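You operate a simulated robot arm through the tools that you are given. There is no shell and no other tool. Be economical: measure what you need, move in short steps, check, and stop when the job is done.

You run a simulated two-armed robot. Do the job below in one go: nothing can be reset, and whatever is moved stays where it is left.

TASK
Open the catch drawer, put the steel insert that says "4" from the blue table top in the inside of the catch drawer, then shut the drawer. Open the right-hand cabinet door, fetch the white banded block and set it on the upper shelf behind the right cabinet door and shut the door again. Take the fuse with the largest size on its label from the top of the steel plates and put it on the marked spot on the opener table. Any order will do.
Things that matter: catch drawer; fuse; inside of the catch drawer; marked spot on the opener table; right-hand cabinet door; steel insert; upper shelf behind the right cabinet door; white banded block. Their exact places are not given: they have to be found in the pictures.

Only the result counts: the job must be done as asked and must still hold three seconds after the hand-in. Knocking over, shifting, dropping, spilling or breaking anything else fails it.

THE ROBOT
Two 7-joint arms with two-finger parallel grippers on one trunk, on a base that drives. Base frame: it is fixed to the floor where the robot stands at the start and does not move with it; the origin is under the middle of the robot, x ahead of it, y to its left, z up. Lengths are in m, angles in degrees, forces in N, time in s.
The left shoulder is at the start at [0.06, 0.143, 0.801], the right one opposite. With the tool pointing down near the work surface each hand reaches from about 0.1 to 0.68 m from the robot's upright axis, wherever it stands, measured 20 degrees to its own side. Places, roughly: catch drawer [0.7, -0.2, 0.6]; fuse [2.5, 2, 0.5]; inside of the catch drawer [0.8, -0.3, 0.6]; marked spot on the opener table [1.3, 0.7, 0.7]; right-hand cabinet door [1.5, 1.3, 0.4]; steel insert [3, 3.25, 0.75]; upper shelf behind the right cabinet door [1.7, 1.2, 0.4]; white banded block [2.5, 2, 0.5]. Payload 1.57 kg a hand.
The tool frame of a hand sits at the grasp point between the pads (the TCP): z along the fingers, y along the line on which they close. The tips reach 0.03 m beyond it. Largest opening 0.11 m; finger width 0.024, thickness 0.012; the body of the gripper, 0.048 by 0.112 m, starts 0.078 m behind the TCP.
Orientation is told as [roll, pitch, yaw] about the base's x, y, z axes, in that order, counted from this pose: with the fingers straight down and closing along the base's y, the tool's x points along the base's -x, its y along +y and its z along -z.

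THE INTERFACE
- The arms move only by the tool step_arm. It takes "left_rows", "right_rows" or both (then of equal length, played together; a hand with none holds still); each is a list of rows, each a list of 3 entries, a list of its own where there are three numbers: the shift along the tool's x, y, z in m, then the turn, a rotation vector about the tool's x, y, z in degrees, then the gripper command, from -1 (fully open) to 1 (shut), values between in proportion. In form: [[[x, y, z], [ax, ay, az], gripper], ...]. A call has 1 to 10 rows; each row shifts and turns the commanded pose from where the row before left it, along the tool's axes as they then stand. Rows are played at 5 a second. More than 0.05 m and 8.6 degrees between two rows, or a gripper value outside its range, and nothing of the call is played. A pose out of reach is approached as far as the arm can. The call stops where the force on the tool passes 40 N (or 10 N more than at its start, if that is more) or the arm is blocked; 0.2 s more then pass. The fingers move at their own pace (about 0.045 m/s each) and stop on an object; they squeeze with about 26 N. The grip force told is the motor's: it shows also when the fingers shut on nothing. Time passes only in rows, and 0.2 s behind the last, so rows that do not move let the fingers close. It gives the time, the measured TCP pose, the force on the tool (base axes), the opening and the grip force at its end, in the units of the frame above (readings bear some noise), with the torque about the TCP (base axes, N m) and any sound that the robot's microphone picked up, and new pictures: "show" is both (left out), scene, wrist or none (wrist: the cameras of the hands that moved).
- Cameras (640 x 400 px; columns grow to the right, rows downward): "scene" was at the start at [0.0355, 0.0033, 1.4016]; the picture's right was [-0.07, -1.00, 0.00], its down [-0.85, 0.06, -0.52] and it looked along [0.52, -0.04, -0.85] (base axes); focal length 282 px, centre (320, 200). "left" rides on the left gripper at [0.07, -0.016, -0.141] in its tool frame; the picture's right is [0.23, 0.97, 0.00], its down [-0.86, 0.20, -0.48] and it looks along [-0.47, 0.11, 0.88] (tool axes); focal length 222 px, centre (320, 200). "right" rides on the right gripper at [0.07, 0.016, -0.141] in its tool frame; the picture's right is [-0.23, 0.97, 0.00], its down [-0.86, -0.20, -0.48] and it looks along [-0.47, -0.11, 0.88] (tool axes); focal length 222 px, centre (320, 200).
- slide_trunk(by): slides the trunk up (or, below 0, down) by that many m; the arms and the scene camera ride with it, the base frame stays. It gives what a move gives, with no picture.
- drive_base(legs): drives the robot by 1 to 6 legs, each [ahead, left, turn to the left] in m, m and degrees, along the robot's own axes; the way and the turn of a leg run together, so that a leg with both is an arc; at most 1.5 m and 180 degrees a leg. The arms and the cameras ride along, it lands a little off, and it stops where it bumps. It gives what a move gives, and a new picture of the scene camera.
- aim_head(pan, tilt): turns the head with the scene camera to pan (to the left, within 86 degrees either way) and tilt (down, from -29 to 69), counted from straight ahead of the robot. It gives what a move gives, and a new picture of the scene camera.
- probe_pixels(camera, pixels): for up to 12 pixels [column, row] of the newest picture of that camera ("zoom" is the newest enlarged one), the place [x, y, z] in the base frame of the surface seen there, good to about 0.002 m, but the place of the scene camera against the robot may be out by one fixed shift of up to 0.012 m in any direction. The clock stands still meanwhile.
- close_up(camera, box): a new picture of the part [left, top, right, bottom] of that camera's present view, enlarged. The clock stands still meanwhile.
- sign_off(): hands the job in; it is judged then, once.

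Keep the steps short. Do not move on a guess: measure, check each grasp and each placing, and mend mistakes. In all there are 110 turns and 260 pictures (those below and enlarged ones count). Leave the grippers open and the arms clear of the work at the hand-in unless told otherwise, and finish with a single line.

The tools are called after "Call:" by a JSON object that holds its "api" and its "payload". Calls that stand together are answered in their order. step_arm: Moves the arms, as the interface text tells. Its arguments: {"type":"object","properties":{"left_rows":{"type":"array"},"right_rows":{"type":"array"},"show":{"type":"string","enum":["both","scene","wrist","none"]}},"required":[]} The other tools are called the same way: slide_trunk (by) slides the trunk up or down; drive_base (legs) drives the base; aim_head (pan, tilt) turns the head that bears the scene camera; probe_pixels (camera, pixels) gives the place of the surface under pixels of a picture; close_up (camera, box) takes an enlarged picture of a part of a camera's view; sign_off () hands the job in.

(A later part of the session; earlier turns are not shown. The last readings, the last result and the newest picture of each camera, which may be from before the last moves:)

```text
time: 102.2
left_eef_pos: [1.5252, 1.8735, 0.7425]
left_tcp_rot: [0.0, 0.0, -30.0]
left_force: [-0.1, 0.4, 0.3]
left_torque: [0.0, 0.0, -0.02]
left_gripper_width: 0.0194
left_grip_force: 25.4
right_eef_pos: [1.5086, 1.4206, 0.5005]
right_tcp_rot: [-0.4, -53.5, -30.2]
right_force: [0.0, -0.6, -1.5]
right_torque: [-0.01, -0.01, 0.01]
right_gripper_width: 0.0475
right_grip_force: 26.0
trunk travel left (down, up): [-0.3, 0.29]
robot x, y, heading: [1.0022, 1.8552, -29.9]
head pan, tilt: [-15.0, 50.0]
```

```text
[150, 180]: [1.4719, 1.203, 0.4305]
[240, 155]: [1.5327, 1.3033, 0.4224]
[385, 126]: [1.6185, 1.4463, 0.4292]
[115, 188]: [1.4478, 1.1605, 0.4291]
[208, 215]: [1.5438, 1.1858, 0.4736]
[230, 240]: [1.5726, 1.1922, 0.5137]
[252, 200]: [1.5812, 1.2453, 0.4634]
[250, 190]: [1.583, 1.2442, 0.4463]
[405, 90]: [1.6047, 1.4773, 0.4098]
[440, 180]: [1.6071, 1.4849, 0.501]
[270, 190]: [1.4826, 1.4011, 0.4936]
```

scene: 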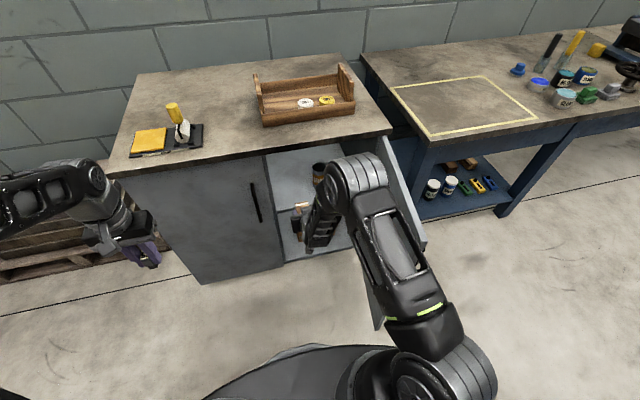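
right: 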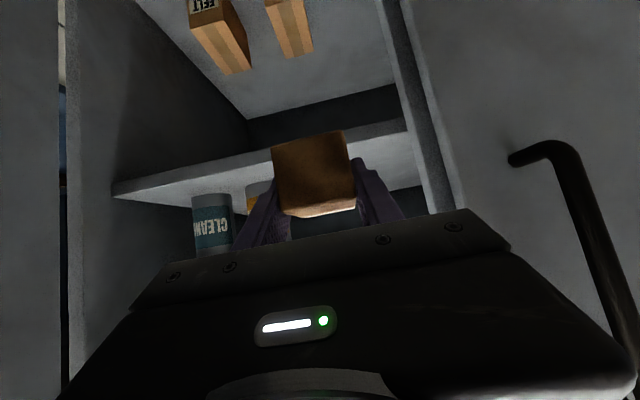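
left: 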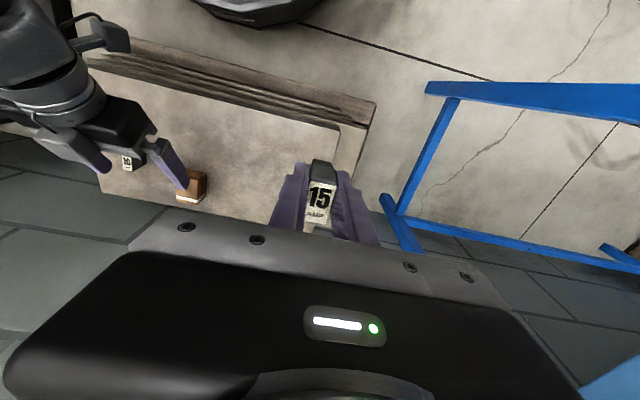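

Shelf edge n=0.651, free gap l 1.92–2.09. I go in to n≈0.70, lower to the shelf, and stop there to read forces.

Call:
{"api": "step_arm", "payload": {"right_rows": [[[-0.0258, 0.005, 0.0348], [0, 0, 0], 1], [[-0.0258, 0.005, 0.0348], [0, 0, 0], 1], [[-0.0258, 0.005, 0.0348], [0, 0, 0], 1], [[0.0105, 0, 0.0077], [0, 0, 0], 1], [[0.0104, 0, 0.0077], [0, 0, 0], 1], [[0, 0, 0], [0, 0, 0], 1]], "show": "wrist"}}

```text
time: 103.6
left_eef_pos: [1.5264, 1.8733, 0.7435]
left_tcp_rot: [0.0, 0.1, -29.9]
left_force: [0.2, 0.1, -0.1]
left_torque: [-0.04, -0.02, -0.02]
left_gripper_width: 0.0193
left_grip_force: 25.5
right_eef_pos: [1.6272, 1.3678, 0.4733]
right_tcp_rot: [-0.3, -53.5, -30.2]
right_force: [-0.1, 0.3, -1.0]
right_torque: [0.0, -0.02, -0.03]
right_gripper_width: 0.0477
right_grip_force: 26.0
trunk travel left (down, up): [-0.3, 0.29]
robot x, y, heading: [1.0017, 1.8621, -30.1]
head pan, tilt: [-15.0, 50.0]
```

right: 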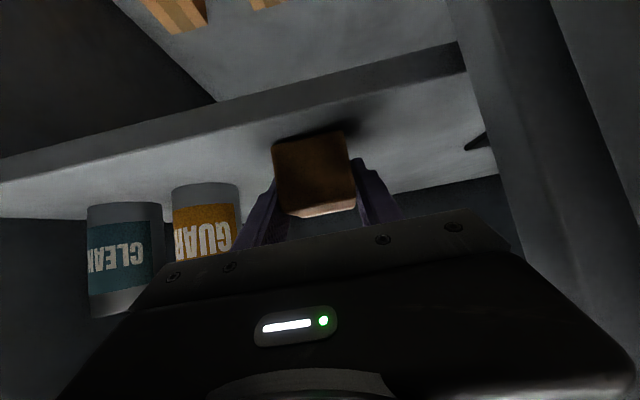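

No contact yet. I probe the shelf surface by the block and its lower edge.

Call:
{"api": "probe_pixels", "payload": {"camera": "right", "pixels": [[230, 165], [380, 150], [420, 140], [275, 140], [345, 133], [300, 175], [235, 110]]}}

```text
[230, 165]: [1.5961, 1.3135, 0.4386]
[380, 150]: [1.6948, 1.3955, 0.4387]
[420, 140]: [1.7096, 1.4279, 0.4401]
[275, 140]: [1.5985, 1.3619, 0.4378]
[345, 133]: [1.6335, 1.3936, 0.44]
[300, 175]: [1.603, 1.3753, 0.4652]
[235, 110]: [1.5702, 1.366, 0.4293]
```

The block is within a couple of mm of the shelf. I lower 2 mm, open part-way, and back out straight.

Call:
{"api": "step_arm", "payload": {"right_rows": [[[0.0016, 0, 0.0012], [0, 0, 0], 1], [[0, 0, 0], [0, 0, 0.0], -0.25], [[0, 0, 0], [0, 0, 0], -0.25], [[0, 0, 0], [0, 0, 0], -0.25], [[0, 0, 0], [0, 0, 0], -0.25], [[0.018, 0, -0.03], [0, 0, 0], -0.25], [[0.022, 0, -0.035], [0, 0, 0], -0.25], [[0.022, 0, -0.035], [0, 0, 0], -0.25]], "show": "wrist"}}

```text
time: 105.4
left_eef_pos: [1.5255, 1.8743, 0.7431]
left_tcp_rot: [0.0, 0.1, -30.0]
left_force: [0.4, 0.3, -0.6]
left_torque: [0.03, -0.03, 0.0]
left_gripper_width: 0.0193
left_grip_force: 26.1
right_eef_pos: [1.5255, 1.4269, 0.4827]
right_tcp_rot: [-0.2, -53.6, -30.3]
right_force: [0.2, -0.8, -0.3]
right_torque: [-0.01, -0.03, -0.01]
right_gripper_width: 0.0687
right_grip_force: 0.1
trunk travel left (down, up): [-0.3, 0.29]
robot x, y, heading: [1.0012, 1.8519, -30.0]
head pan, tilt: [-15.0, 50.0]
```

right: 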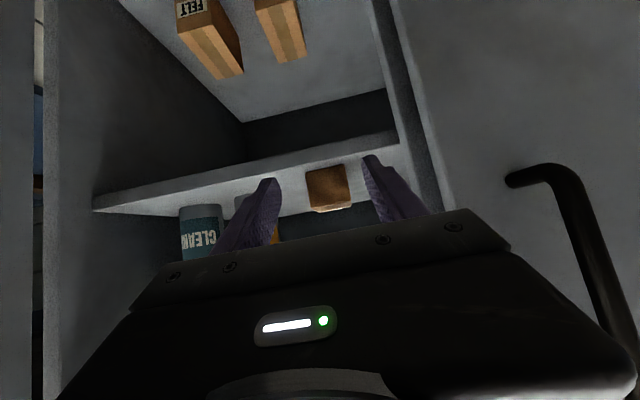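

The white banded block is standing on the upper shelf. I back the hand fully out, then raise the trunk to go over the open door.

Call:
{"api": "step_arm", "payload": {"right_rows": [[[0.0238, 0, -0.0322], [0, 0, 0], -0.25], [[0.0238, 0, -0.0322], [0, 0, 0], -0.25], [[0.0238, 0, -0.0322], [0, 0, 0], -0.25], [[0.0238, 0, -0.0322], [0, 0, 0], -0.25], [[0, 0, 0], [0, 0, 0], 1], [[0, 0, 0], [0, 0, 0], 1]], "show": "none"}}

Call:
{"api": "slide_trunk", "payload": {"by": 0.29}}

Call:
{"api": "step_arm", "payload": {"right_rows": [[[-0.0322, 0, -0.0238], [0, 0, 0], 1], [[-0.0322, 0, -0.0238], [0, 0, 0], 1], [[-0.0161, 0, -0.0119], [0, 0, 0], 1], [[0, -0.045, 0], [0, 0, 0], 1], [[0, -0.045, 0], [0, 0, 0], 1], [[0, -0.045, 0], [0, 0, 0], 1], [[0, -0.045, 0], [0, 0, 0], 1], [[0, -0.045, 0], [0, 0, 0], 1], [[0, -0.045, 0], [0, 0, 0], 1], [[0, -0.045, 0], [0, 0, 0], 1]], "show": "scene"}}

```text
time: 106.8
left_eef_pos: [1.5259, 1.873, 0.743]
left_tcp_rot: [0.0, 0.1, -30.0]
left_force: [0.8, 0.3, -0.9]
left_torque: [0.0, -0.02, -0.03]
left_gripper_width: 0.0193
left_grip_force: 25.8
right_eef_pos: [1.3864, 1.5077, 0.4805]
right_tcp_rot: [-0.4, -53.4, -30.2]
right_force: [-0.7, -0.2, -0.8]
right_torque: [0.02, -0.02, 0.0]
right_gripper_width: 0.0166
right_grip_force: 0.3
trunk travel left (down, up): [-0.3, 0.29]
robot x, y, heading: [1.0027, 1.8581, -30.1]
head pan, tilt: [-15.0, 50.0]
```

```text
time: 109.8
left_eef_pos: [1.526, 1.8732, 1.0326]
left_tcp_rot: [0.0, 0.1, -30.0]
left_force: [0.7, -0.3, -1.0]
left_torque: [-0.05, 0.01, -0.01]
left_gripper_width: 0.0193
left_grip_force: 25.7
right_eef_pos: [1.3873, 1.5071, 0.77]
right_tcp_rot: [-0.3, -53.5, -30.1]
right_force: [0.0, 0.1, 0.0]
right_torque: [0.0, 0.01, -0.03]
right_gripper_width: 0.0002
right_grip_force: 21.9
trunk travel left (down, up): [-0.59, 0.0]
robot x, y, heading: [1.0041, 1.8587, -30.1]
head pan, tilt: [-15.0, 50.0]
```

```text
time: 112.0
left_eef_pos: [1.526, 1.8728, 1.034]
left_tcp_rot: [0.2, 0.0, -30.0]
left_force: [-0.4, -0.1, -0.1]
left_torque: [0.0, 0.0, 0.04]
left_gripper_width: 0.0191
left_grip_force: 25.9
right_eef_pos: [1.2278, 1.234, 0.8706]
right_tcp_rot: [-0.2, -53.5, -30.1]
right_force: [-0.4, -0.2, -0.9]
right_torque: [0.02, -0.05, 0.01]
right_gripper_width: 0.0
right_grip_force: 21.6
trunk travel left (down, up): [-0.59, 0.0]
robot x, y, heading: [1.0013, 1.8584, -30.3]
head pan, tilt: [-15.0, 50.0]
```

scene: 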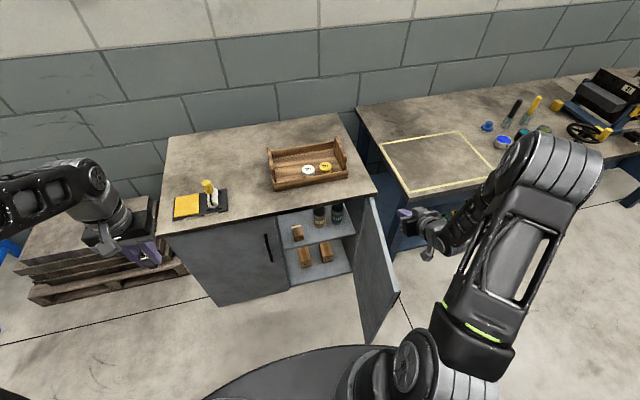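

The hand is now above and right of the door. I probe the door's position.

Call:
{"api": "probe_pixels", "payload": {"camera": "scene", "pixels": [[372, 200], [385, 250], [397, 292], [366, 340], [380, 300], [298, 230], [296, 238]]}}

```text
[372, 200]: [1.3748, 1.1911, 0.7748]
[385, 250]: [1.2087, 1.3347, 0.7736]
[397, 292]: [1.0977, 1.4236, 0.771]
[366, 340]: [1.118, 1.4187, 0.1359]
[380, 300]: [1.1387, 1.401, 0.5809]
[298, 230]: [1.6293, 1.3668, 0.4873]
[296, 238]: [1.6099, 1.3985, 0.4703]
```

The door stands at about 82°. I turn the hand left to face its outer side.

Call:
{"api": "step_arm", "payload": {"right_rows": [[[0, 0, 0], [-6.51, 0, -4.82], 1], [[0, 0, 0], [-6.51, 0, -4.82], 1], [[0, 0, 0], [-6.51, 0, -4.82], 1], [[0, 0, 0], [-6.51, 0, -4.82], 1], [[0, 0, 0], [-6.51, 0, -4.82], 1], [[0, 0, 0], [-6.51, 0, -4.82], 1], [[0, 0, 0], [-6.51, 0, -4.82], 1], [[0, 0, 0], [-6.51, 0, -4.82], 1], [[0, 0, 0], [-6.51, 0, -4.82], 1], [[0, 0, 0], [-6.51, 0, -4.82], 1]], "show": "none"}}

Call:
{"api": "step_arm", "payload": {"right_rows": [[[0, 0.042, 0], [0, 0, 0], 1], [[0, 0.042, 0], [0, 0, 0], 1], [[0, 0.042, 0], [0, 0, 0], 1], [[0, 0, 0], [0, 0, 0], 1]], "show": "both"}}

```text
time: 114.2
left_eef_pos: [1.5278, 1.8742, 1.0327]
left_tcp_rot: [0.0, 0.1, -30.0]
left_force: [0.5, -0.3, -0.5]
left_torque: [0.01, 0.07, -0.02]
left_gripper_width: 0.0189
left_grip_force: 26.0
right_eef_pos: [1.2279, 1.2453, 0.8696]
right_tcp_rot: [-0.1, -52.9, 50.3]
right_force: [0.4, -0.4, -0.1]
right_torque: [-0.02, 0.01, -0.03]
right_gripper_width: 0.0
right_grip_force: 21.8
right hand out of reach, approached as far as the arm can: row 10
trunk travel left (down, up): [-0.59, 0.0]
robot x, y, heading: [1.0043, 1.8591, -30.1]
head pan, tilt: [-15.0, 50.0]
```

```text
time: 115.2
left_eef_pos: [1.5273, 1.8738, 1.0332]
left_tcp_rot: [0.1, 0.1, -30.0]
left_force: [-0.3, -1.1, -0.7]
left_torque: [-0.01, 0.0, 0.02]
left_gripper_width: 0.0193
left_grip_force: 26.0
right_eef_pos: [1.1295, 1.3247, 0.8689]
right_tcp_rot: [-0.2, -53.3, 50.7]
right_force: [-0.5, 0.8, -0.7]
right_torque: [0.03, 0.02, 0.0]
right_gripper_width: 0.0
right_grip_force: 21.2
trunk travel left (down, up): [-0.59, 0.0]
robot x, y, heading: [1.0023, 1.8602, -30.0]
head pan, tilt: [-15.0, 50.0]
```

scene: 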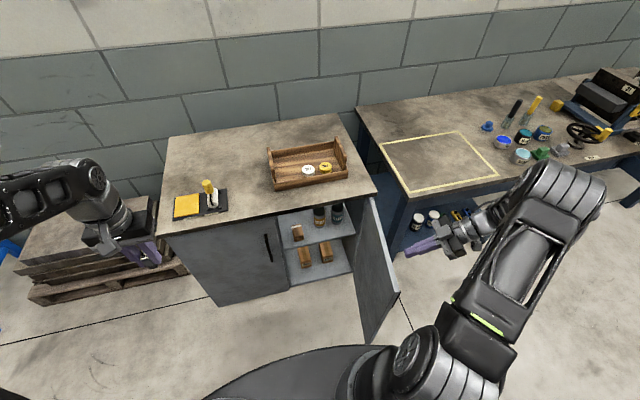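
right: 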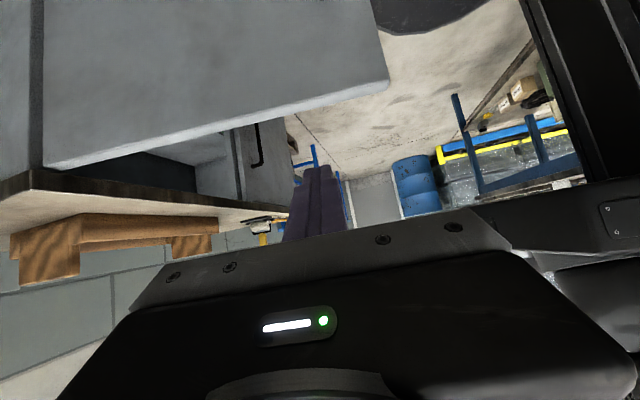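

Tips are 2 cm clear of the door face. I lower the trunk 0.14 so the tips sit above the handle.

Call:
{"api": "slide_trunk", "payload": {"by": -0.14}}

Call:
{"api": "step_arm", "payload": {"right_rows": [[[-0.0089, 0, 0.012], [0, 0, 0], 1], [[-0.0089, 0, 0.012], [0, 0, 0], 1], [[0, 0, 0], [0, 0, 0], 1]], "show": "both"}}

```text
time: 116.8
left_eef_pos: [1.5259, 1.8737, 0.8936]
left_tcp_rot: [-0.1, 0.1, -30.1]
left_force: [0.0, 0.3, -0.2]
left_torque: [-0.02, -0.02, 0.04]
left_gripper_width: 0.0193
left_grip_force: 26.4
right_eef_pos: [1.1295, 1.3245, 0.7301]
right_tcp_rot: [-0.1, -53.2, 50.7]
right_force: [0.1, -0.4, 0.1]
right_torque: [0.01, -0.01, 0.04]
right_gripper_width: 0.0
right_grip_force: 21.7
trunk travel left (down, up): [-0.45, 0.14]
robot x, y, heading: [0.9999, 1.8573, -30.0]
head pan, tilt: [-15.0, 50.0]
```

```text
time: 117.6
left_eef_pos: [1.5261, 1.8739, 0.8941]
left_tcp_rot: [0.0, 0.1, -30.0]
left_force: [0.2, 0.6, -1.2]
left_torque: [-0.01, -0.01, 0.02]
left_gripper_width: 0.0191
left_grip_force: 25.2
right_eef_pos: [1.1484, 1.3479, 0.7303]
right_tcp_rot: [-0.3, -53.3, 50.9]
right_force: [0.1, -0.5, 0.6]
right_torque: [-0.03, 0.0, 0.01]
right_gripper_width: 0.0
right_grip_force: 21.7
trunk travel left (down, up): [-0.45, 0.14]
robot x, y, heading: [1.0003, 1.8579, -30.0]
head pan, tilt: [-15.0, 50.0]
```

scene: 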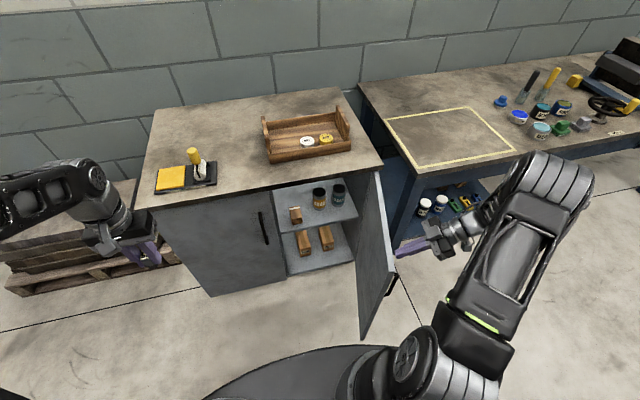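
right: 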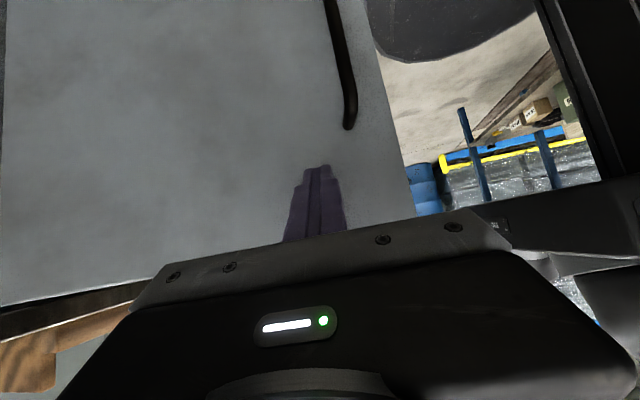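

Touching soon. I push along the closing arc, 8° a row, for 72°.

Call:
{"api": "step_arm", "payload": {"right_rows": [[[-0.0246, 0.0011, 0.0333], [6.43, 0, 4.76], 1], [[-0.0246, 0.0011, 0.0333], [6.43, 0, 4.76], 1], [[-0.0246, 0.0011, 0.0333], [6.43, 0, 4.76], 1], [[-0.0246, 0.0011, 0.0333], [6.43, 0, 4.76], 1], [[-0.0246, 0.0011, 0.0333], [6.43, 0, 4.76], 1], [[-0.0246, 0.0011, 0.0333], [6.43, 0, 4.76], 1], [[-0.0246, 0.0011, 0.0333], [6.43, 0, 4.76], 1], [[-0.0246, 0.0011, 0.0333], [6.43, 0, 4.76], 1]], "show": "both"}}

```text
time: 119.4
left_eef_pos: [1.527, 1.8729, 0.8922]
left_tcp_rot: [0.0, 0.1, -29.9]
left_force: [-0.7, -0.2, -0.6]
left_torque: [0.05, 0.0, 0.03]
left_gripper_width: 0.0195
left_grip_force: 26.2
right_eef_pos: [1.4371, 1.4774, 0.726]
right_tcp_rot: [-0.4, -53.5, -13.1]
right_force: [0.7, 0.1, -0.5]
right_torque: [-0.02, -0.02, -0.01]
right_gripper_width: 0.0
right_grip_force: 20.9
trunk travel left (down, up): [-0.45, 0.14]
robot x, y, heading: [1.0025, 1.8552, -30.2]
head pan, tilt: [-15.0, 50.0]
```

scene: 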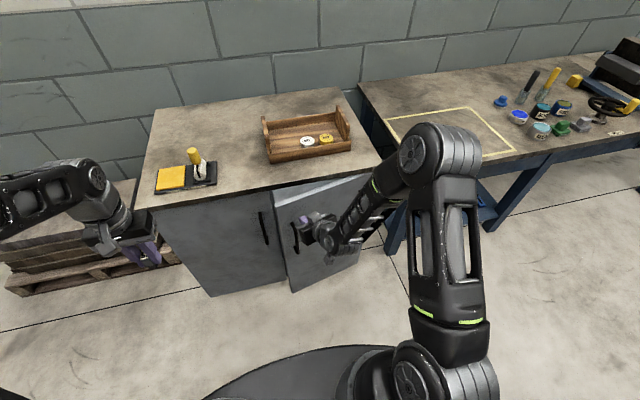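
right: 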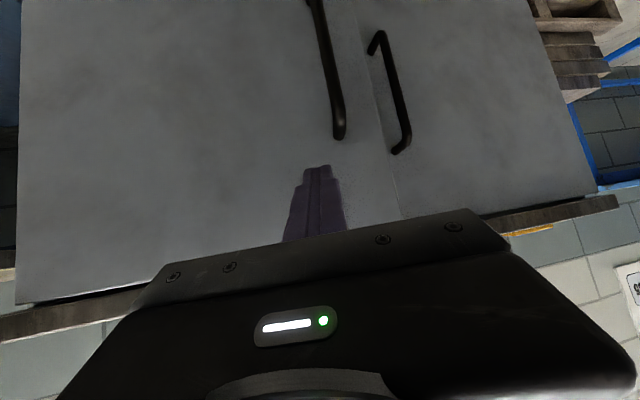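

About 18° remain. Two more rows and a small final push.

Call:
{"api": "step_arm", "payload": {"right_rows": [[[-0.0246, 0.0011, 0.0333], [6.43, 0, 4.76], 1], [[-0.0246, 0.0011, 0.0333], [6.43, 0, 4.76], 1], [[-0.006, 0, 0.008], [0, 0, 0], 1], [[-0.006, 0, 0.008], [0, 0, 0], 1], [[-0.006, 0, 0.008], [0, 0, 0], 1], [[0, 0, 0], [0, 0, 0], 1]], "show": "both"}}

```text
time: 120.5
left_eef_pos: [1.5234, 1.8729, 0.8944]
left_tcp_rot: [0.0, 0.1, -30.1]
left_force: [-0.9, 0.3, 0.2]
left_torque: [-0.03, -0.02, 0.02]
left_gripper_width: 0.0194
left_grip_force: 26.0
right_eef_pos: [1.5248, 1.4497, 0.7225]
right_tcp_rot: [-0.1, -52.5, -29.1]
right_force: [-17.1, 9.8, 8.3]
right_torque: [0.1, 0.18, -0.01]
right_gripper_width: 0.0003
right_grip_force: 21.4
trunk travel left (down, up): [-0.45, 0.14]
robot x, y, heading: [1.0056, 1.853, -30.2]
head pan, tilt: [-15.0, 50.0]
stopped in row 5 (right hand): the force on the tool passed its limit (the readings are from after the stop); the commanded pose is now the measured one
```

scene: 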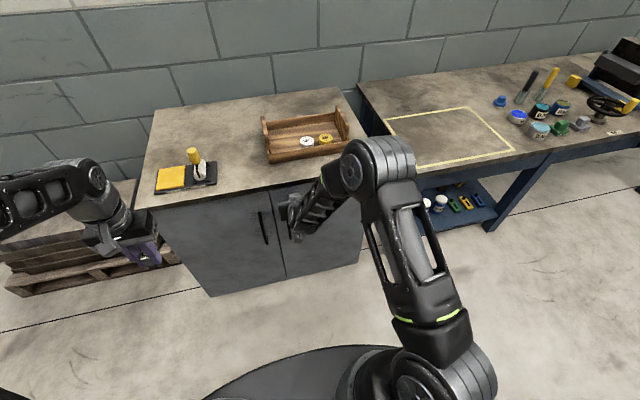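
right: 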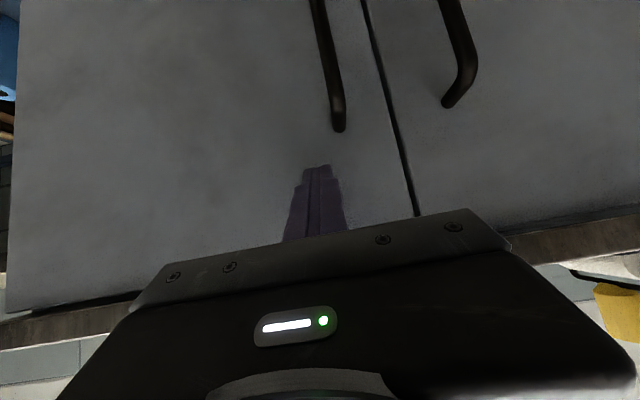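

The door met its stop. I check flushness by probing both doors.

Call:
{"api": "probe_pixels", "payload": {"camera": "right", "pixels": [[360, 60], [380, 130], [420, 150], [250, 100], [100, 200], [420, 60]]}}

Call:
{"api": "step_arm", "payload": {"right_rows": [[[0.02, 0, -0.03], [0, 0, 0], 1], [[0.024, 0, -0.032], [0, 0, 0], 1], [[0.024, 0, -0.032], [0, 0, 0], 1]], "show": "scene"}}

```text
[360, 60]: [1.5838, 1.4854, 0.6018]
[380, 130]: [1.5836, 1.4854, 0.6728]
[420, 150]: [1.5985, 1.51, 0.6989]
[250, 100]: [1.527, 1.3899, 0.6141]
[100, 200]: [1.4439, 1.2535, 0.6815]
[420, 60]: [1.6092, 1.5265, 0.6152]
```

```text
time: 121.3
left_eef_pos: [1.5247, 1.8738, 0.8941]
left_tcp_rot: [0.0, 0.2, -30.1]
left_force: [-0.7, -0.1, 0.0]
left_torque: [-0.02, 0.0, 0.05]
left_gripper_width: 0.0192
left_grip_force: 25.5
right_eef_pos: [1.4269, 1.5043, 0.7238]
right_tcp_rot: [-0.2, -52.8, -29.2]
right_force: [-0.2, -0.5, 0.8]
right_torque: [0.0, 0.0, 0.04]
right_gripper_width: 0.0
right_grip_force: 21.1
trunk travel left (down, up): [-0.45, 0.14]
robot x, y, heading: [0.9997, 1.856, -30.0]
head pan, tilt: [-15.0, 50.0]
```

scene: 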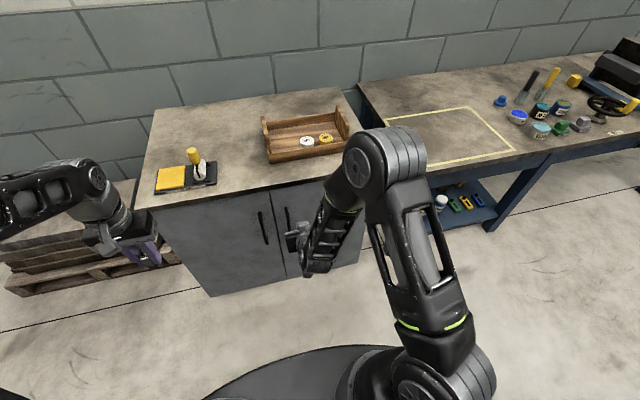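

The doors are flush (n 0.601 both). Now the fuse: I raise the right hand, then drive right to the marked square and a bit forward.

Call:
{"api": "step_arm", "payload": {"right_rows": [[[-0.0322, 0, -0.0238], [0, 0, 0], -1], [[-0.0322, 0, -0.0238], [0, 0, 0], -1], [[-0.0322, 0, -0.0238], [0, 0, 0], -1]], "show": "none"}}

Call:
{"api": "drive_base", "payload": {"legs": [[0, -0.97, 0]]}}

```text
time: 122.1
left_eef_pos: [1.5254, 1.874, 0.8932]
left_tcp_rot: [0.0, 0.0, -29.9]
left_force: [0.6, 0.3, -0.2]
left_torque: [0.01, 0.01, 0.01]
left_gripper_width: 0.019
left_grip_force: 26.6
right_eef_pos: [1.43, 1.5021, 0.8437]
right_tcp_rot: [-0.3, -52.7, -29.1]
right_force: [-0.2, 0.1, 0.5]
right_torque: [0.0, 0.02, -0.02]
right_gripper_width: 0.0681
right_grip_force: 0.1
trunk travel left (down, up): [-0.45, 0.14]
robot x, y, heading: [1.0007, 1.8602, -30.3]
head pan, tilt: [-15.0, 50.0]
```

```text
time: 127.1
left_eef_pos: [1.0376, 1.0323, 0.8931]
left_tcp_rot: [0.1, 0.1, -30.1]
left_force: [-0.6, 0.0, 0.2]
left_torque: [0.01, -0.02, 0.0]
left_gripper_width: 0.0191
left_grip_force: 25.9
right_eef_pos: [0.9406, 0.6607, 0.843]
right_tcp_rot: [-0.2, -52.7, -29.2]
right_force: [0.1, 0.3, -0.1]
right_torque: [-0.02, -0.04, 0.02]
right_gripper_width: 0.1098
right_grip_force: 0.0
trunk travel left (down, up): [-0.45, 0.14]
robot x, y, heading: [0.5156, 1.0186, -30.0]
head pan, tilt: [-15.0, 50.0]
```

scene: 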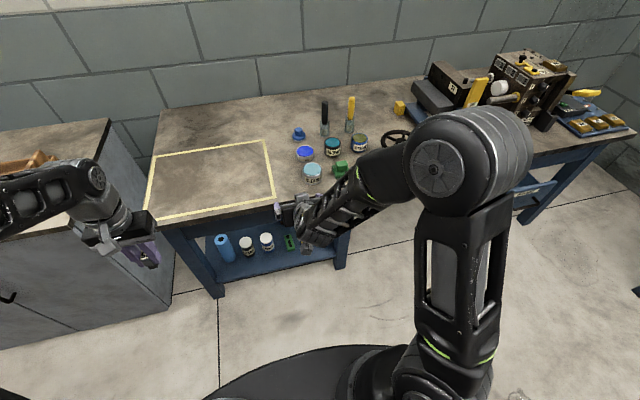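

I probe the items near the right hand's path and the square's corners again.

Call:
{"api": "probe_pixels", "payload": {"camera": "scene", "pixels": [[312, 168], [341, 163], [332, 143], [324, 104], [305, 150], [156, 158], [266, 143], [272, 198], [149, 214], [210, 180], [298, 190]]}}

```text
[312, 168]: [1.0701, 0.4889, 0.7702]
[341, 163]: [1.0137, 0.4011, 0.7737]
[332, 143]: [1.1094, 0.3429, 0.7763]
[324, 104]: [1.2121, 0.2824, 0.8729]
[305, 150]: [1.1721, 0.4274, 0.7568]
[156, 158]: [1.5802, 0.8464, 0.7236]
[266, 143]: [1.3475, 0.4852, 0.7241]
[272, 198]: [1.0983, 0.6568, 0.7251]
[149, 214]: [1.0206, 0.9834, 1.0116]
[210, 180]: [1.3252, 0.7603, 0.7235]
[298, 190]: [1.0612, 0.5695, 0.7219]
```

Square: n 0.60–0.92, l 1.11–1.54, centre near (1.334,0.747). I drive 0.21 ahead, then bring the fuse over the centre.

Call:
{"api": "drive_base", "payload": {"legs": [[0.21, 0, 0]]}}

Call:
{"api": "step_arm", "payload": {"left_rows": [[[-0.042, -0.022, 0.01], [0, 0, 0], 1], [[-0.042, -0.022, 0.01], [0, 0, 0], 1], [[-0.042, -0.022, 0.01], [0, 0, 0], 1], [[-0.042, -0.022, 0.01], [0, 0, 0], 1], [[0, 0, 0.03], [0, 0, 0], 1], [[0, 0, 0.03], [0, 0, 0], 1], [[0, 0, 0], [0, 0, 0], 1]], "show": "both"}}

```text
time: 128.8
left_eef_pos: [1.2229, 0.9248, 0.894]
left_tcp_rot: [0.1, 0.2, -30.2]
left_force: [-0.9, -0.3, -0.3]
left_torque: [0.02, 0.02, 0.01]
left_gripper_width: 0.0191
left_grip_force: 26.3
right_eef_pos: [1.1245, 0.5539, 0.8442]
right_tcp_rot: [-0.2, -52.6, -29.3]
right_force: [0.0, -0.6, -0.7]
right_torque: [-0.02, 0.01, 0.0]
right_gripper_width: 0.1102
right_grip_force: 0.1
trunk travel left (down, up): [-0.45, 0.14]
robot x, y, heading: [0.6981, 0.9084, -30.2]
head pan, tilt: [-15.0, 50.0]
```

scene: 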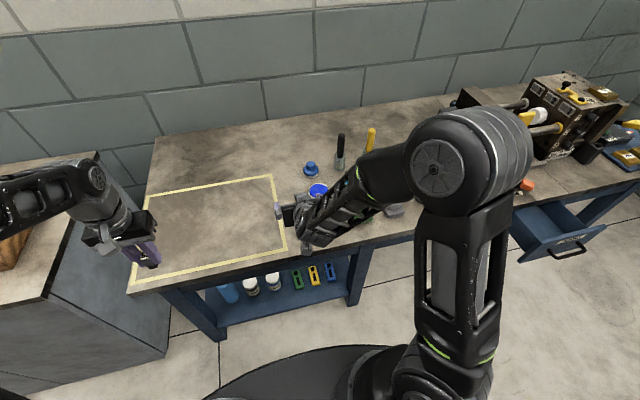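

```text
time: 130.4
left_eef_pos: [1.3233, 0.765, 0.7921]
left_tcp_rot: [0.0, 0.2, -30.2]
left_force: [1.0, 0.0, -0.3]
left_torque: [0.03, 0.03, 0.01]
left_gripper_width: 0.0192
left_grip_force: 26.4
right_eef_pos: [1.1251, 0.5529, 0.8445]
right_tcp_rot: [-0.2, -52.7, -29.2]
right_force: [-0.6, 0.4, -0.7]
right_torque: [0.01, -0.02, -0.01]
right_gripper_width: 0.1101
right_grip_force: 0.1
trunk travel left (down, up): [-0.45, 0.14]
robot x, y, heading: [0.6964, 0.9067, -30.2]
head pan, tilt: [-15.0, 50.0]
```

scene: 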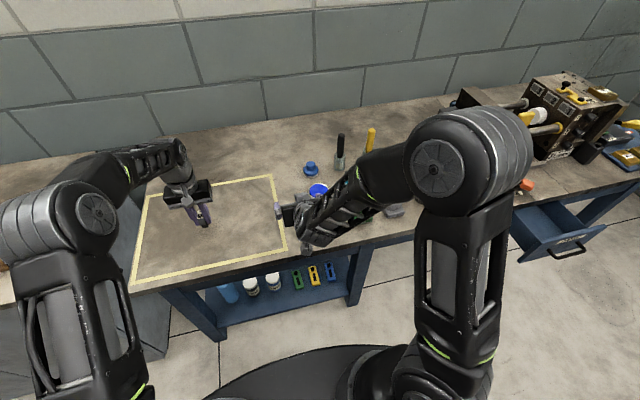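
left: 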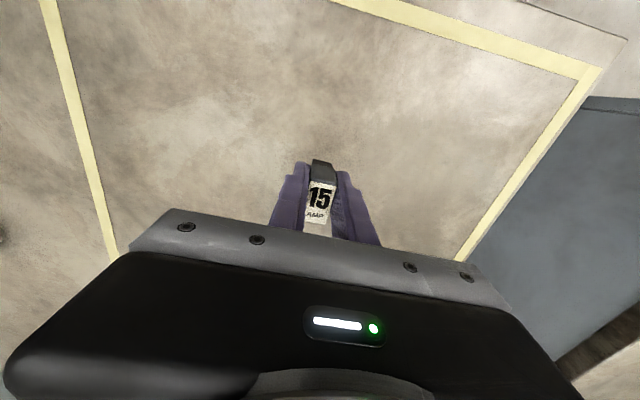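

The fuse is over the middle of the square. I check the table height with this camera.

Call:
{"api": "probe_pixels", "payload": {"camera": "left", "pixels": [[310, 140], [250, 150], [380, 150]]}}

Call:
{"api": "step_arm", "payload": {"left_rows": [[[0, 0, 0.015], [0, 0, 0], 1], [[0, 0, 0.009], [0, 0, 0], 1], [[0, 0, 0.003], [0, 0, 0], 1], [[0, 0, 0], [0, 0, 0], 1]], "show": "wrist"}}

```text
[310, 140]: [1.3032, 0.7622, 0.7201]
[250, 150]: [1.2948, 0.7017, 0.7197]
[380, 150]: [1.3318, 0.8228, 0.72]
```

```text
time: 131.4
left_eef_pos: [1.3218, 0.7652, 0.7655]
left_tcp_rot: [0.0, 0.1, -30.2]
left_force: [-0.1, 0.2, 0.3]
left_torque: [0.03, 0.03, 0.01]
left_gripper_width: 0.0195
left_grip_force: 26.7
right_eef_pos: [1.1243, 0.5532, 0.8444]
right_tcp_rot: [-0.2, -52.7, -29.3]
right_force: [-0.5, 0.2, -0.5]
right_torque: [0.0, 0.02, 0.04]
right_gripper_width: 0.1101
right_grip_force: 0.0
trunk travel left (down, up): [-0.45, 0.14]
robot x, y, heading: [0.6963, 0.9097, -30.2]
head pan, tilt: [-15.0, 50.0]
```

left: 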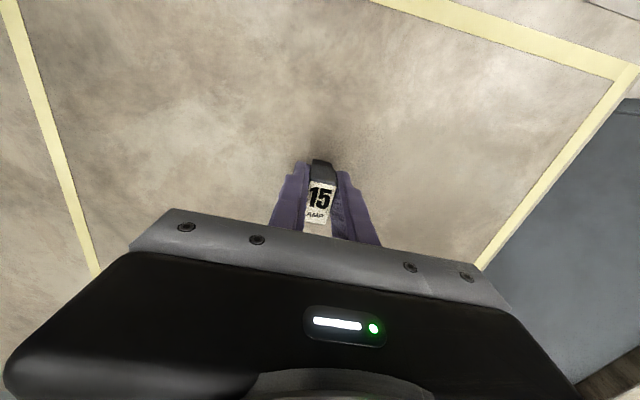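

Bottom is about 2 mm above the top. I lower 2 mm, open, and lift.

Call:
{"api": "step_arm", "payload": {"left_rows": [[[0, 0, 0.002], [0, 0, 0], 1], [[0, 0, 0], [0, 0, 0], 0.4], [[0, 0, 0], [0, 0, 0], 0.0], [[0, 0, 0], [0, 0, 0], -0.5], [[0, 0, 0], [0, 0, 0], -0.5], [[0, 0, -0.03], [0, 0, 0], -0.5], [[0, 0, -0.045], [0, 0, 0], -0.5], [[0, 0, -0.045], [0, 0, 0], -0.5]], "show": "wrist"}}

```text
time: 133.2
left_eef_pos: [1.3233, 0.7641, 0.8841]
left_tcp_rot: [0.0, 0.1, -30.3]
left_force: [-0.7, -0.6, 0.0]
left_torque: [-0.01, 0.0, 0.0]
left_gripper_width: 0.0827
left_grip_force: 0.1
right_eef_pos: [1.1238, 0.5531, 0.8441]
right_tcp_rot: [-0.2, -52.7, -29.2]
right_force: [0.5, -0.7, -0.6]
right_torque: [0.0, 0.0, 0.0]
right_gripper_width: 0.1101
right_grip_force: 0.0
trunk travel left (down, up): [-0.45, 0.14]
robot x, y, heading: [0.6986, 0.9096, -30.2]
head pan, tilt: [-15.0, 50.0]
```

left: 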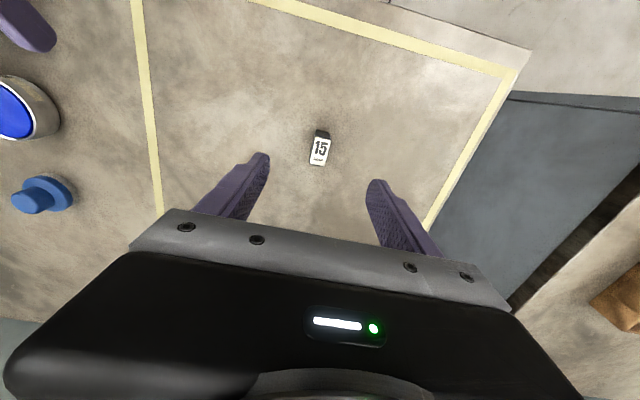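

The 15 A fuse stands inside the square. Now I draw the left hand in and drive along the aisle to the blue table.

Call:
{"api": "step_arm", "payload": {"left_rows": [[[0.04, 0.02, -0.01], [0, 0, 0], -1], [[0.04, 0.02, -0.01], [0, 0, 0], -1], [[0.04, 0.02, -0.01], [0, 0, 0], -1]], "show": "none"}}

Call:
{"api": "drive_base", "payload": {"legs": [[-0.2, 0, 0], [0, 1.45, -0.3]]}}

```text
time: 134.0
left_eef_pos: [1.2479, 0.8769, 0.9148]
left_tcp_rot: [0.0, 0.1, -30.1]
left_force: [0.0, 1.1, -0.3]
left_torque: [-0.02, 0.05, -0.04]
left_gripper_width: 0.1103
left_grip_force: 0.0
right_eef_pos: [1.1236, 0.5543, 0.8444]
right_tcp_rot: [-0.2, -52.8, -29.4]
right_force: [0.4, 0.4, 0.4]
right_torque: [-0.01, -0.02, -0.02]
right_gripper_width: 0.1099
right_grip_force: 0.0
trunk travel left (down, up): [-0.45, 0.14]
robot x, y, heading: [0.696, 0.9105, -30.3]
head pan, tilt: [-15.0, 50.0]
```

```text
time: 142.3
left_eef_pos: [1.8205, 2.1769, 0.9135]
left_tcp_rot: [0.0, 0.1, -32.7]
left_force: [-1.1, -0.1, 0.0]
left_torque: [-0.02, -0.02, 0.02]
left_gripper_width: 0.1097
left_grip_force: 0.0
right_eef_pos: [1.6824, 1.8597, 0.8444]
right_tcp_rot: [-0.1, -52.8, -31.8]
right_force: [-0.3, 0.0, -0.3]
right_torque: [0.03, -0.01, -0.01]
right_gripper_width: 0.1101
right_grip_force: 0.1
trunk travel left (down, up): [-0.45, 0.14]
robot x, y, heading: [1.2726, 2.2348, -32.6]
head pan, tilt: [-15.0, 50.0]
```

scene: 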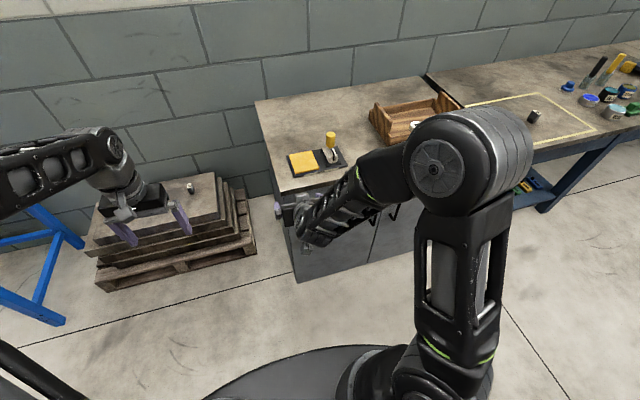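

All well. On to the blue table.

Call:
{"api": "drive_base", "payload": {"legs": [[0, 0, 2], [0, 1.4, 0]]}}

Call:
{"api": "aim_head", "payload": {"pan": 0, "tilt": 40}}

```text
time: 149.7
left_eef_pos: [2.5512, 3.3819, 0.9124]
left_tcp_rot: [-0.1, 0.1, -31.8]
left_force: [0.5, 0.4, -0.8]
left_torque: [-0.01, 0.0, -0.01]
left_gripper_width: 0.1101
left_grip_force: 0.0
right_eef_pos: [2.4165, 3.0645, 0.8442]
right_tcp_rot: [-0.2, -52.7, -30.9]
right_force: [-0.2, 0.0, 0.4]
right_torque: [-0.02, -0.01, 0.0]
right_gripper_width: 0.1101
right_grip_force: 0.0
trunk travel left (down, up): [-0.45, 0.14]
robot x, y, heading: [1.9994, 3.4326, -31.9]
head pan, tilt: [-15.0, 50.0]
```

scene: 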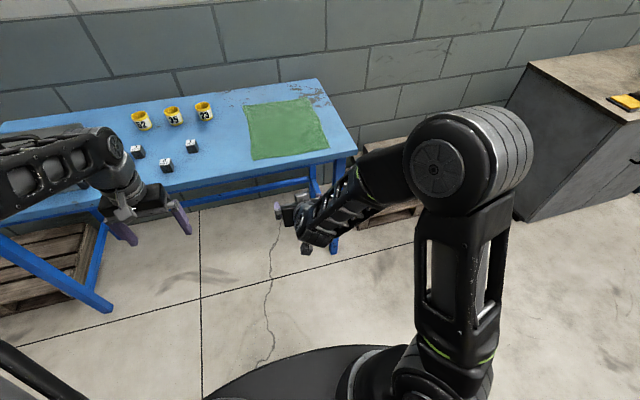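

```text
time: 150.5
left_eef_pos: [2.5501, 3.3831, 0.9149]
left_tcp_rot: [-0.1, 0.1, -31.7]
left_force: [0.0, 0.2, 0.7]
left_torque: [0.01, -0.01, 0.0]
left_gripper_width: 0.1101
left_grip_force: 0.0
right_eef_pos: [2.4167, 3.0644, 0.8441]
right_tcp_rot: [-0.2, -52.6, -30.8]
right_force: [0.5, 0.7, 0.8]
right_torque: [0.04, 0.02, 0.02]
right_gripper_width: 0.11
right_grip_force: 0.1
trunk travel left (down, up): [-0.45, 0.14]
robot x, y, heading: [2.0017, 3.4347, -31.5]
head pan, tilt: [0.0, 40.0]
```

scene: 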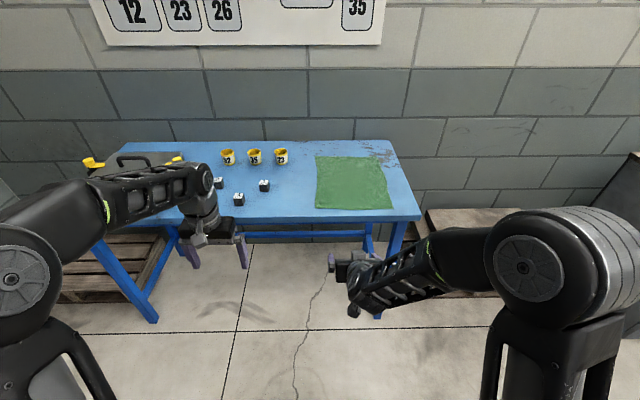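

Three small dark blocks lie on the table, at (219,182), (238,198), (264,185). I zoom in to read their labels.

Call:
{"api": "close_up", "payload": {"camera": "scene", "box": [195, 140, 307, 210]}}

Call:
{"api": "probe_pixels", "payload": {"camera": "scene", "pixels": [[219, 180], [238, 196], [264, 183], [250, 205], [130, 225], [419, 218], [250, 221], [300, 205]]}}

```text
5.71 times, centred on (251, 175) of scene
```

zoom: 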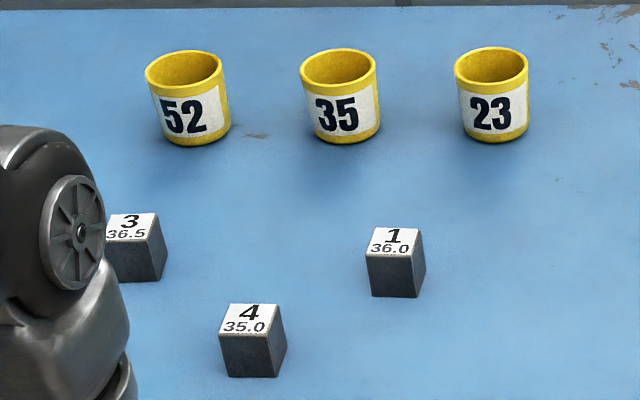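

```text
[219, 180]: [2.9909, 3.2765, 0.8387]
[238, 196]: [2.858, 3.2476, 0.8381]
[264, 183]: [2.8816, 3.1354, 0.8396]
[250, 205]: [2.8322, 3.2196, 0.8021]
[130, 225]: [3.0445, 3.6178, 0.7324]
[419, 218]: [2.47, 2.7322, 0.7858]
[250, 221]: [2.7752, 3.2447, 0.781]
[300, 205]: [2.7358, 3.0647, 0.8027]
```

The insert "4" is at about (2.858,3.248), top 0.838, a 35 mm cube. I raise the trunk and drive closer.

Call:
{"api": "slide_trunk", "payload": {"by": 0.12}}

Call:
{"api": "drive_base", "payload": {"legs": [[0.28, 0.12, 0.8]]}}

Call:
{"api": "step_arm", "payload": {"left_rows": [[[-0.012, -0.025, 0.02], [0, 0, 0], -1], [[-0.012, -0.025, 0.02], [0, 0, 0], -1], [[-0.012, -0.025, 0.02], [0, 0, 0], -1], [[0, 0, 0], [0, 0, 0], -1]], "show": "both"}}

```text
time: 152.0
left_eef_pos: [2.5516, 3.3835, 1.0347]
left_tcp_rot: [0.0, 0.1, -31.8]
left_force: [0.2, 0.0, 0.0]
left_torque: [0.0, 0.01, 0.01]
left_gripper_width: 0.1098
left_grip_force: 0.1
right_eef_pos: [2.4169, 3.0637, 0.9652]
right_tcp_rot: [-0.2, -52.7, -30.9]
right_force: [0.4, 0.9, -0.4]
right_torque: [0.02, -0.01, -0.04]
right_gripper_width: 0.11
right_grip_force: 0.0
trunk travel left (down, up): [-0.57, 0.02]
robot x, y, heading: [1.9997, 3.434, -31.7]
head pan, tilt: [0.0, 40.0]
```

```text
time: 154.1
left_eef_pos: [2.8584, 3.3401, 1.0341]
left_tcp_rot: [-0.1, 0.2, -31.3]
left_force: [-0.2, -0.1, -0.4]
left_torque: [0.01, 0.06, 0.01]
left_gripper_width: 0.11
left_grip_force: 0.1
right_eef_pos: [2.7274, 3.0188, 0.9647]
right_tcp_rot: [-0.3, -52.6, -30.6]
right_force: [0.2, 0.1, 0.6]
right_torque: [-0.03, 0.03, 0.0]
right_gripper_width: 0.1099
right_grip_force: 0.1
trunk travel left (down, up): [-0.57, 0.02]
robot x, y, heading: [2.3117, 3.3816, -31.4]
head pan, tilt: [0.0, 40.0]
```

scene: 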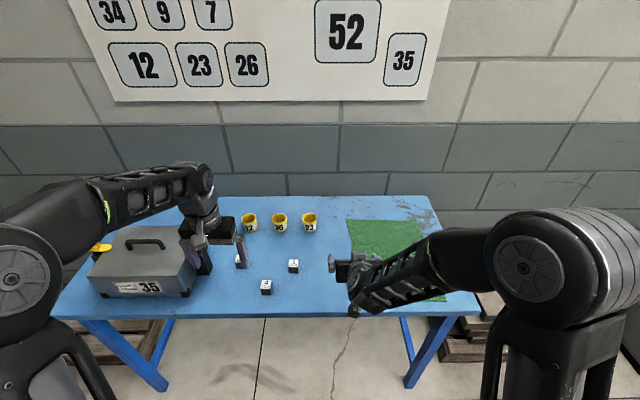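

```text
time: 155.1
left_eef_pos: [2.8486, 3.256, 0.9763]
left_tcp_rot: [0.0, 0.2, -31.4]
left_force: [0.4, 0.9, 0.0]
left_torque: [0.02, -0.01, 0.02]
left_gripper_width: 0.1099
left_grip_force: 0.1
right_eef_pos: [2.7267, 3.0202, 0.9651]
right_tcp_rot: [-0.2, -52.7, -30.5]
right_force: [0.0, -0.4, -0.5]
right_torque: [0.0, -0.03, 0.01]
right_gripper_width: 0.11
right_grip_force: 0.1
trunk travel left (down, up): [-0.57, 0.02]
robot x, y, heading: [2.3074, 3.3845, -31.4]
head pan, tilt: [0.0, 40.0]
```

scene: 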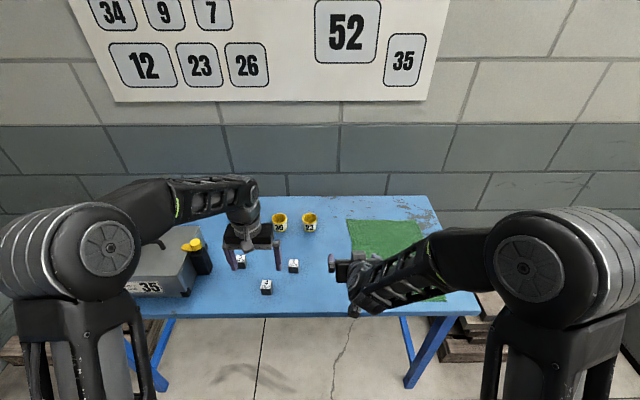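
left: 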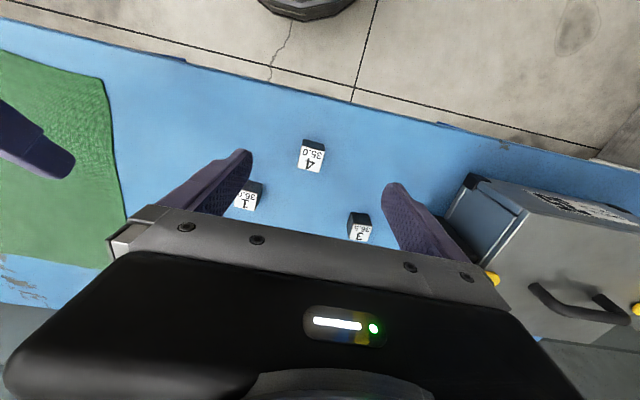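

Insert "4" at (312,155). I measure its top corners.

Call:
{"api": "close_up", "payload": {"camera": "left", "box": [256, 120, 368, 190]}}

```text
5.71 times, centred on (312, 155) of left
```

zoom: 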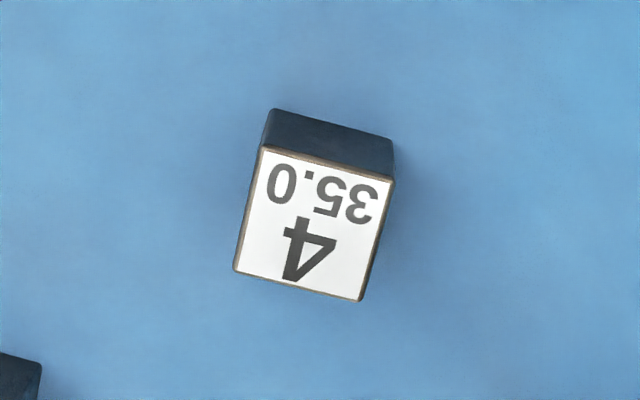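

Call:
{"api": "probe_pixels", "payload": {"camera": "zoom", "pixels": [[265, 152], [388, 183], [239, 266], [358, 295], [312, 225], [450, 220], [200, 200]]}}

```text
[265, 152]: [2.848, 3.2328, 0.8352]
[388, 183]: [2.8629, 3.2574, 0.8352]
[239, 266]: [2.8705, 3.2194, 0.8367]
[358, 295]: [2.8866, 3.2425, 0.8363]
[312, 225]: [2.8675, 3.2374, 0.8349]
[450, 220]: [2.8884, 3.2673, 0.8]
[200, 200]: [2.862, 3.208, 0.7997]
```

Centre (2.867,3.238), aligned with the hand. I shift 25 mm ahead and 6 mm right, descend to z 0.836 and grip.

Call:
{"api": "step_arm", "payload": {"left_rows": [[[-0.025, -0.006, 0.02], [0, 0, 0], -0.45], [[0, 0, 0.04], [0, 0, 0], -0.45], [[0, 0, 0.04], [0, 0, 0], -0.45], [[0, 0, 0.04], [0, 0, 0], -0.45], [[0, 0, 0], [0, 0, 0], 1], [[0, 0, 0], [0, 0, 0], 1], [[0, 0, 0], [0, 0, 0], 1], [[0, 0, 0], [0, 0, 0], 1], [[0, 0, 0], [0, 0, 0], 1]], "show": "wrist"}}

```text
time: 157.1
left_eef_pos: [2.8664, 3.2397, 0.8353]
left_tcp_rot: [0.2, 0.0, -31.5]
left_force: [-0.3, -0.3, -0.5]
left_torque: [-0.02, 0.0, -0.02]
left_gripper_width: 0.0314
left_grip_force: 25.8
right_eef_pos: [2.7263, 3.0205, 0.9639]
right_tcp_rot: [-0.3, -52.7, -30.5]
right_force: [0.1, 0.8, -1.2]
right_torque: [0.01, 0.02, -0.04]
right_gripper_width: 0.1102
right_grip_force: 0.1
trunk travel left (down, up): [-0.57, 0.02]
robot x, y, heading: [2.3064, 3.3833, -31.3]
head pan, tilt: [0.0, 40.0]
```

left: 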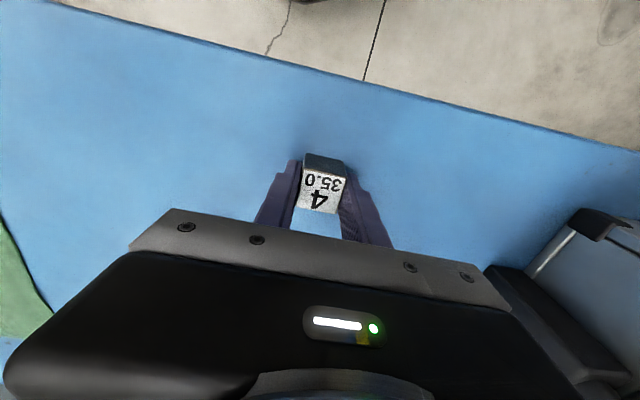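

Insert "4" is held. I lift, draw in, back away and drive down the aisle.

Call:
{"api": "step_arm", "payload": {"left_rows": [[[0, 0, -0.04], [0, 0, 0], 1], [[0, 0, -0.045], [0, 0, 0], 1], [[0, 0, -0.045], [0, 0, 0], 1], [[0.045, 0.01, 0], [0, 0, 0], 1], [[0.045, 0.01, 0], [0, 0, 0], 1], [[0.02, 0.01, 0], [0, 0, 0], 1]], "show": "none"}}

Call:
{"api": "drive_base", "payload": {"legs": [[-0.31, 0, 0.8], [0, -1.45, 0]]}}

```text
time: 158.4
left_eef_pos: [2.789, 3.3231, 0.9635]
left_tcp_rot: [-0.1, 0.1, -31.4]
left_force: [-0.4, 0.2, -3.3]
left_torque: [0.0, -0.03, 0.03]
left_gripper_width: 0.0317
left_grip_force: 25.8
right_eef_pos: [2.7265, 3.0201, 0.9643]
right_tcp_rot: [-0.3, -52.7, -30.6]
right_force: [0.0, 0.6, -0.3]
right_torque: [0.01, 0.0, -0.01]
right_gripper_width: 0.1101
right_grip_force: 0.1
trunk travel left (down, up): [-0.57, 0.02]
robot x, y, heading: [2.3071, 3.384, -31.5]
head pan, tilt: [0.0, 40.0]
```

```text
time: 167.4
left_eef_pos: [1.7848, 2.2281, 0.9636]
left_tcp_rot: [0.0, 0.1, -30.4]
left_force: [0.3, -0.1, -2.4]
left_torque: [0.0, -0.03, -0.02]
left_gripper_width: 0.0316
left_grip_force: 25.8
right_eef_pos: [1.7286, 1.9259, 0.9644]
right_tcp_rot: [-0.2, -52.8, -29.5]
right_force: [-1.9, -0.7, 0.0]
right_torque: [-0.02, -0.04, 0.0]
right_gripper_width: 0.1099
right_grip_force: 0.1
trunk travel left (down, up): [-0.57, 0.02]
robot x, y, heading: [1.3008, 2.2864, -30.7]
head pan, tilt: [0.0, 40.0]
```

scene: 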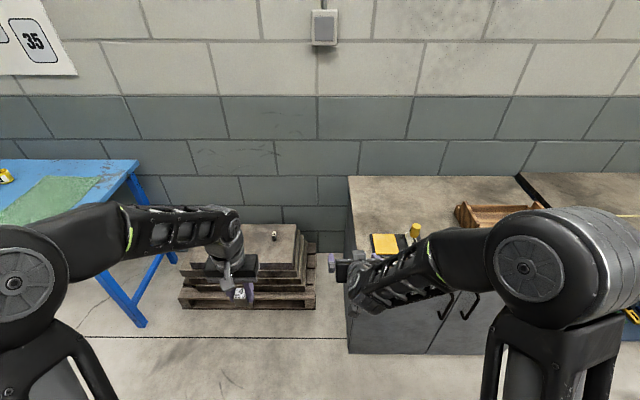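

On to the open drawer.

Call:
{"api": "drive_base", "payload": {"legs": [[0, -1.4, 0], [-0.02, -1.16, 0]]}}

Call:
{"api": "aim_head", "payload": {"pan": 10, "tilt": 55}}

```text
time: 179.8
left_eef_pos: [0.4557, 0.037, 0.9647]
left_tcp_rot: [0.0, 0.1, -31.5]
left_force: [-0.1, -0.9, -2.9]
left_torque: [-0.03, -0.03, -0.01]
left_gripper_width: 0.0316
left_grip_force: 25.8
right_eef_pos: [0.3928, -0.2644, 0.9634]
right_tcp_rot: [-0.3, -52.7, -30.6]
right_force: [0.7, 0.1, 0.1]
right_torque: [0.0, -0.01, 0.01]
right_gripper_width: 0.1101
right_grip_force: 0.0
trunk travel left (down, up): [-0.57, 0.02]
robot x, y, heading: [-0.0311, 0.0996, -31.6]
head pan, tilt: [0.0, 40.0]
```

scene: 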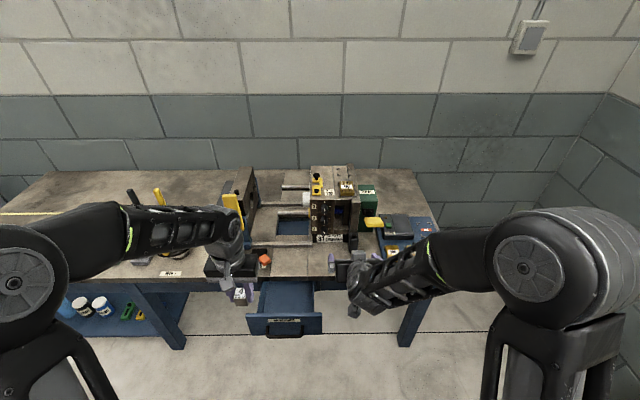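

```text
time: 180.6
left_eef_pos: [0.4565, 0.0365, 0.9636]
left_tcp_rot: [-0.1, 0.1, -31.5]
left_force: [-0.7, -0.7, -2.2]
left_torque: [0.01, 0.0, 0.0]
left_gripper_width: 0.0316
left_grip_force: 26.2
right_eef_pos: [0.3942, -0.2647, 0.964]
right_tcp_rot: [-0.1, -52.7, -30.5]
right_force: [0.3, 0.3, 0.4]
right_torque: [0.01, -0.04, 0.01]
right_gripper_width: 0.1102
right_grip_force: 0.0
trunk travel left (down, up): [-0.57, 0.02]
robot x, y, heading: [-0.0242, 0.101, -31.4]
head pan, tilt: [10.0, 55.0]
```

scene: 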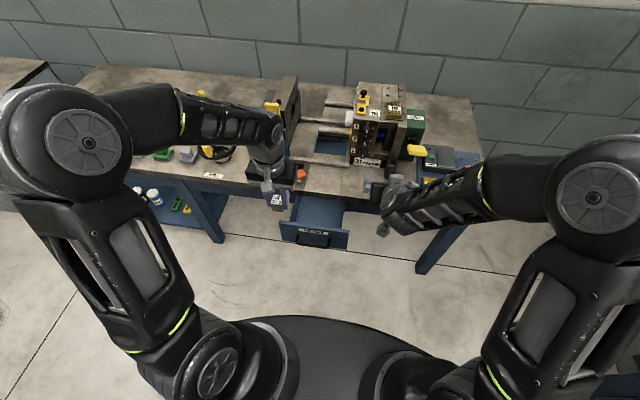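

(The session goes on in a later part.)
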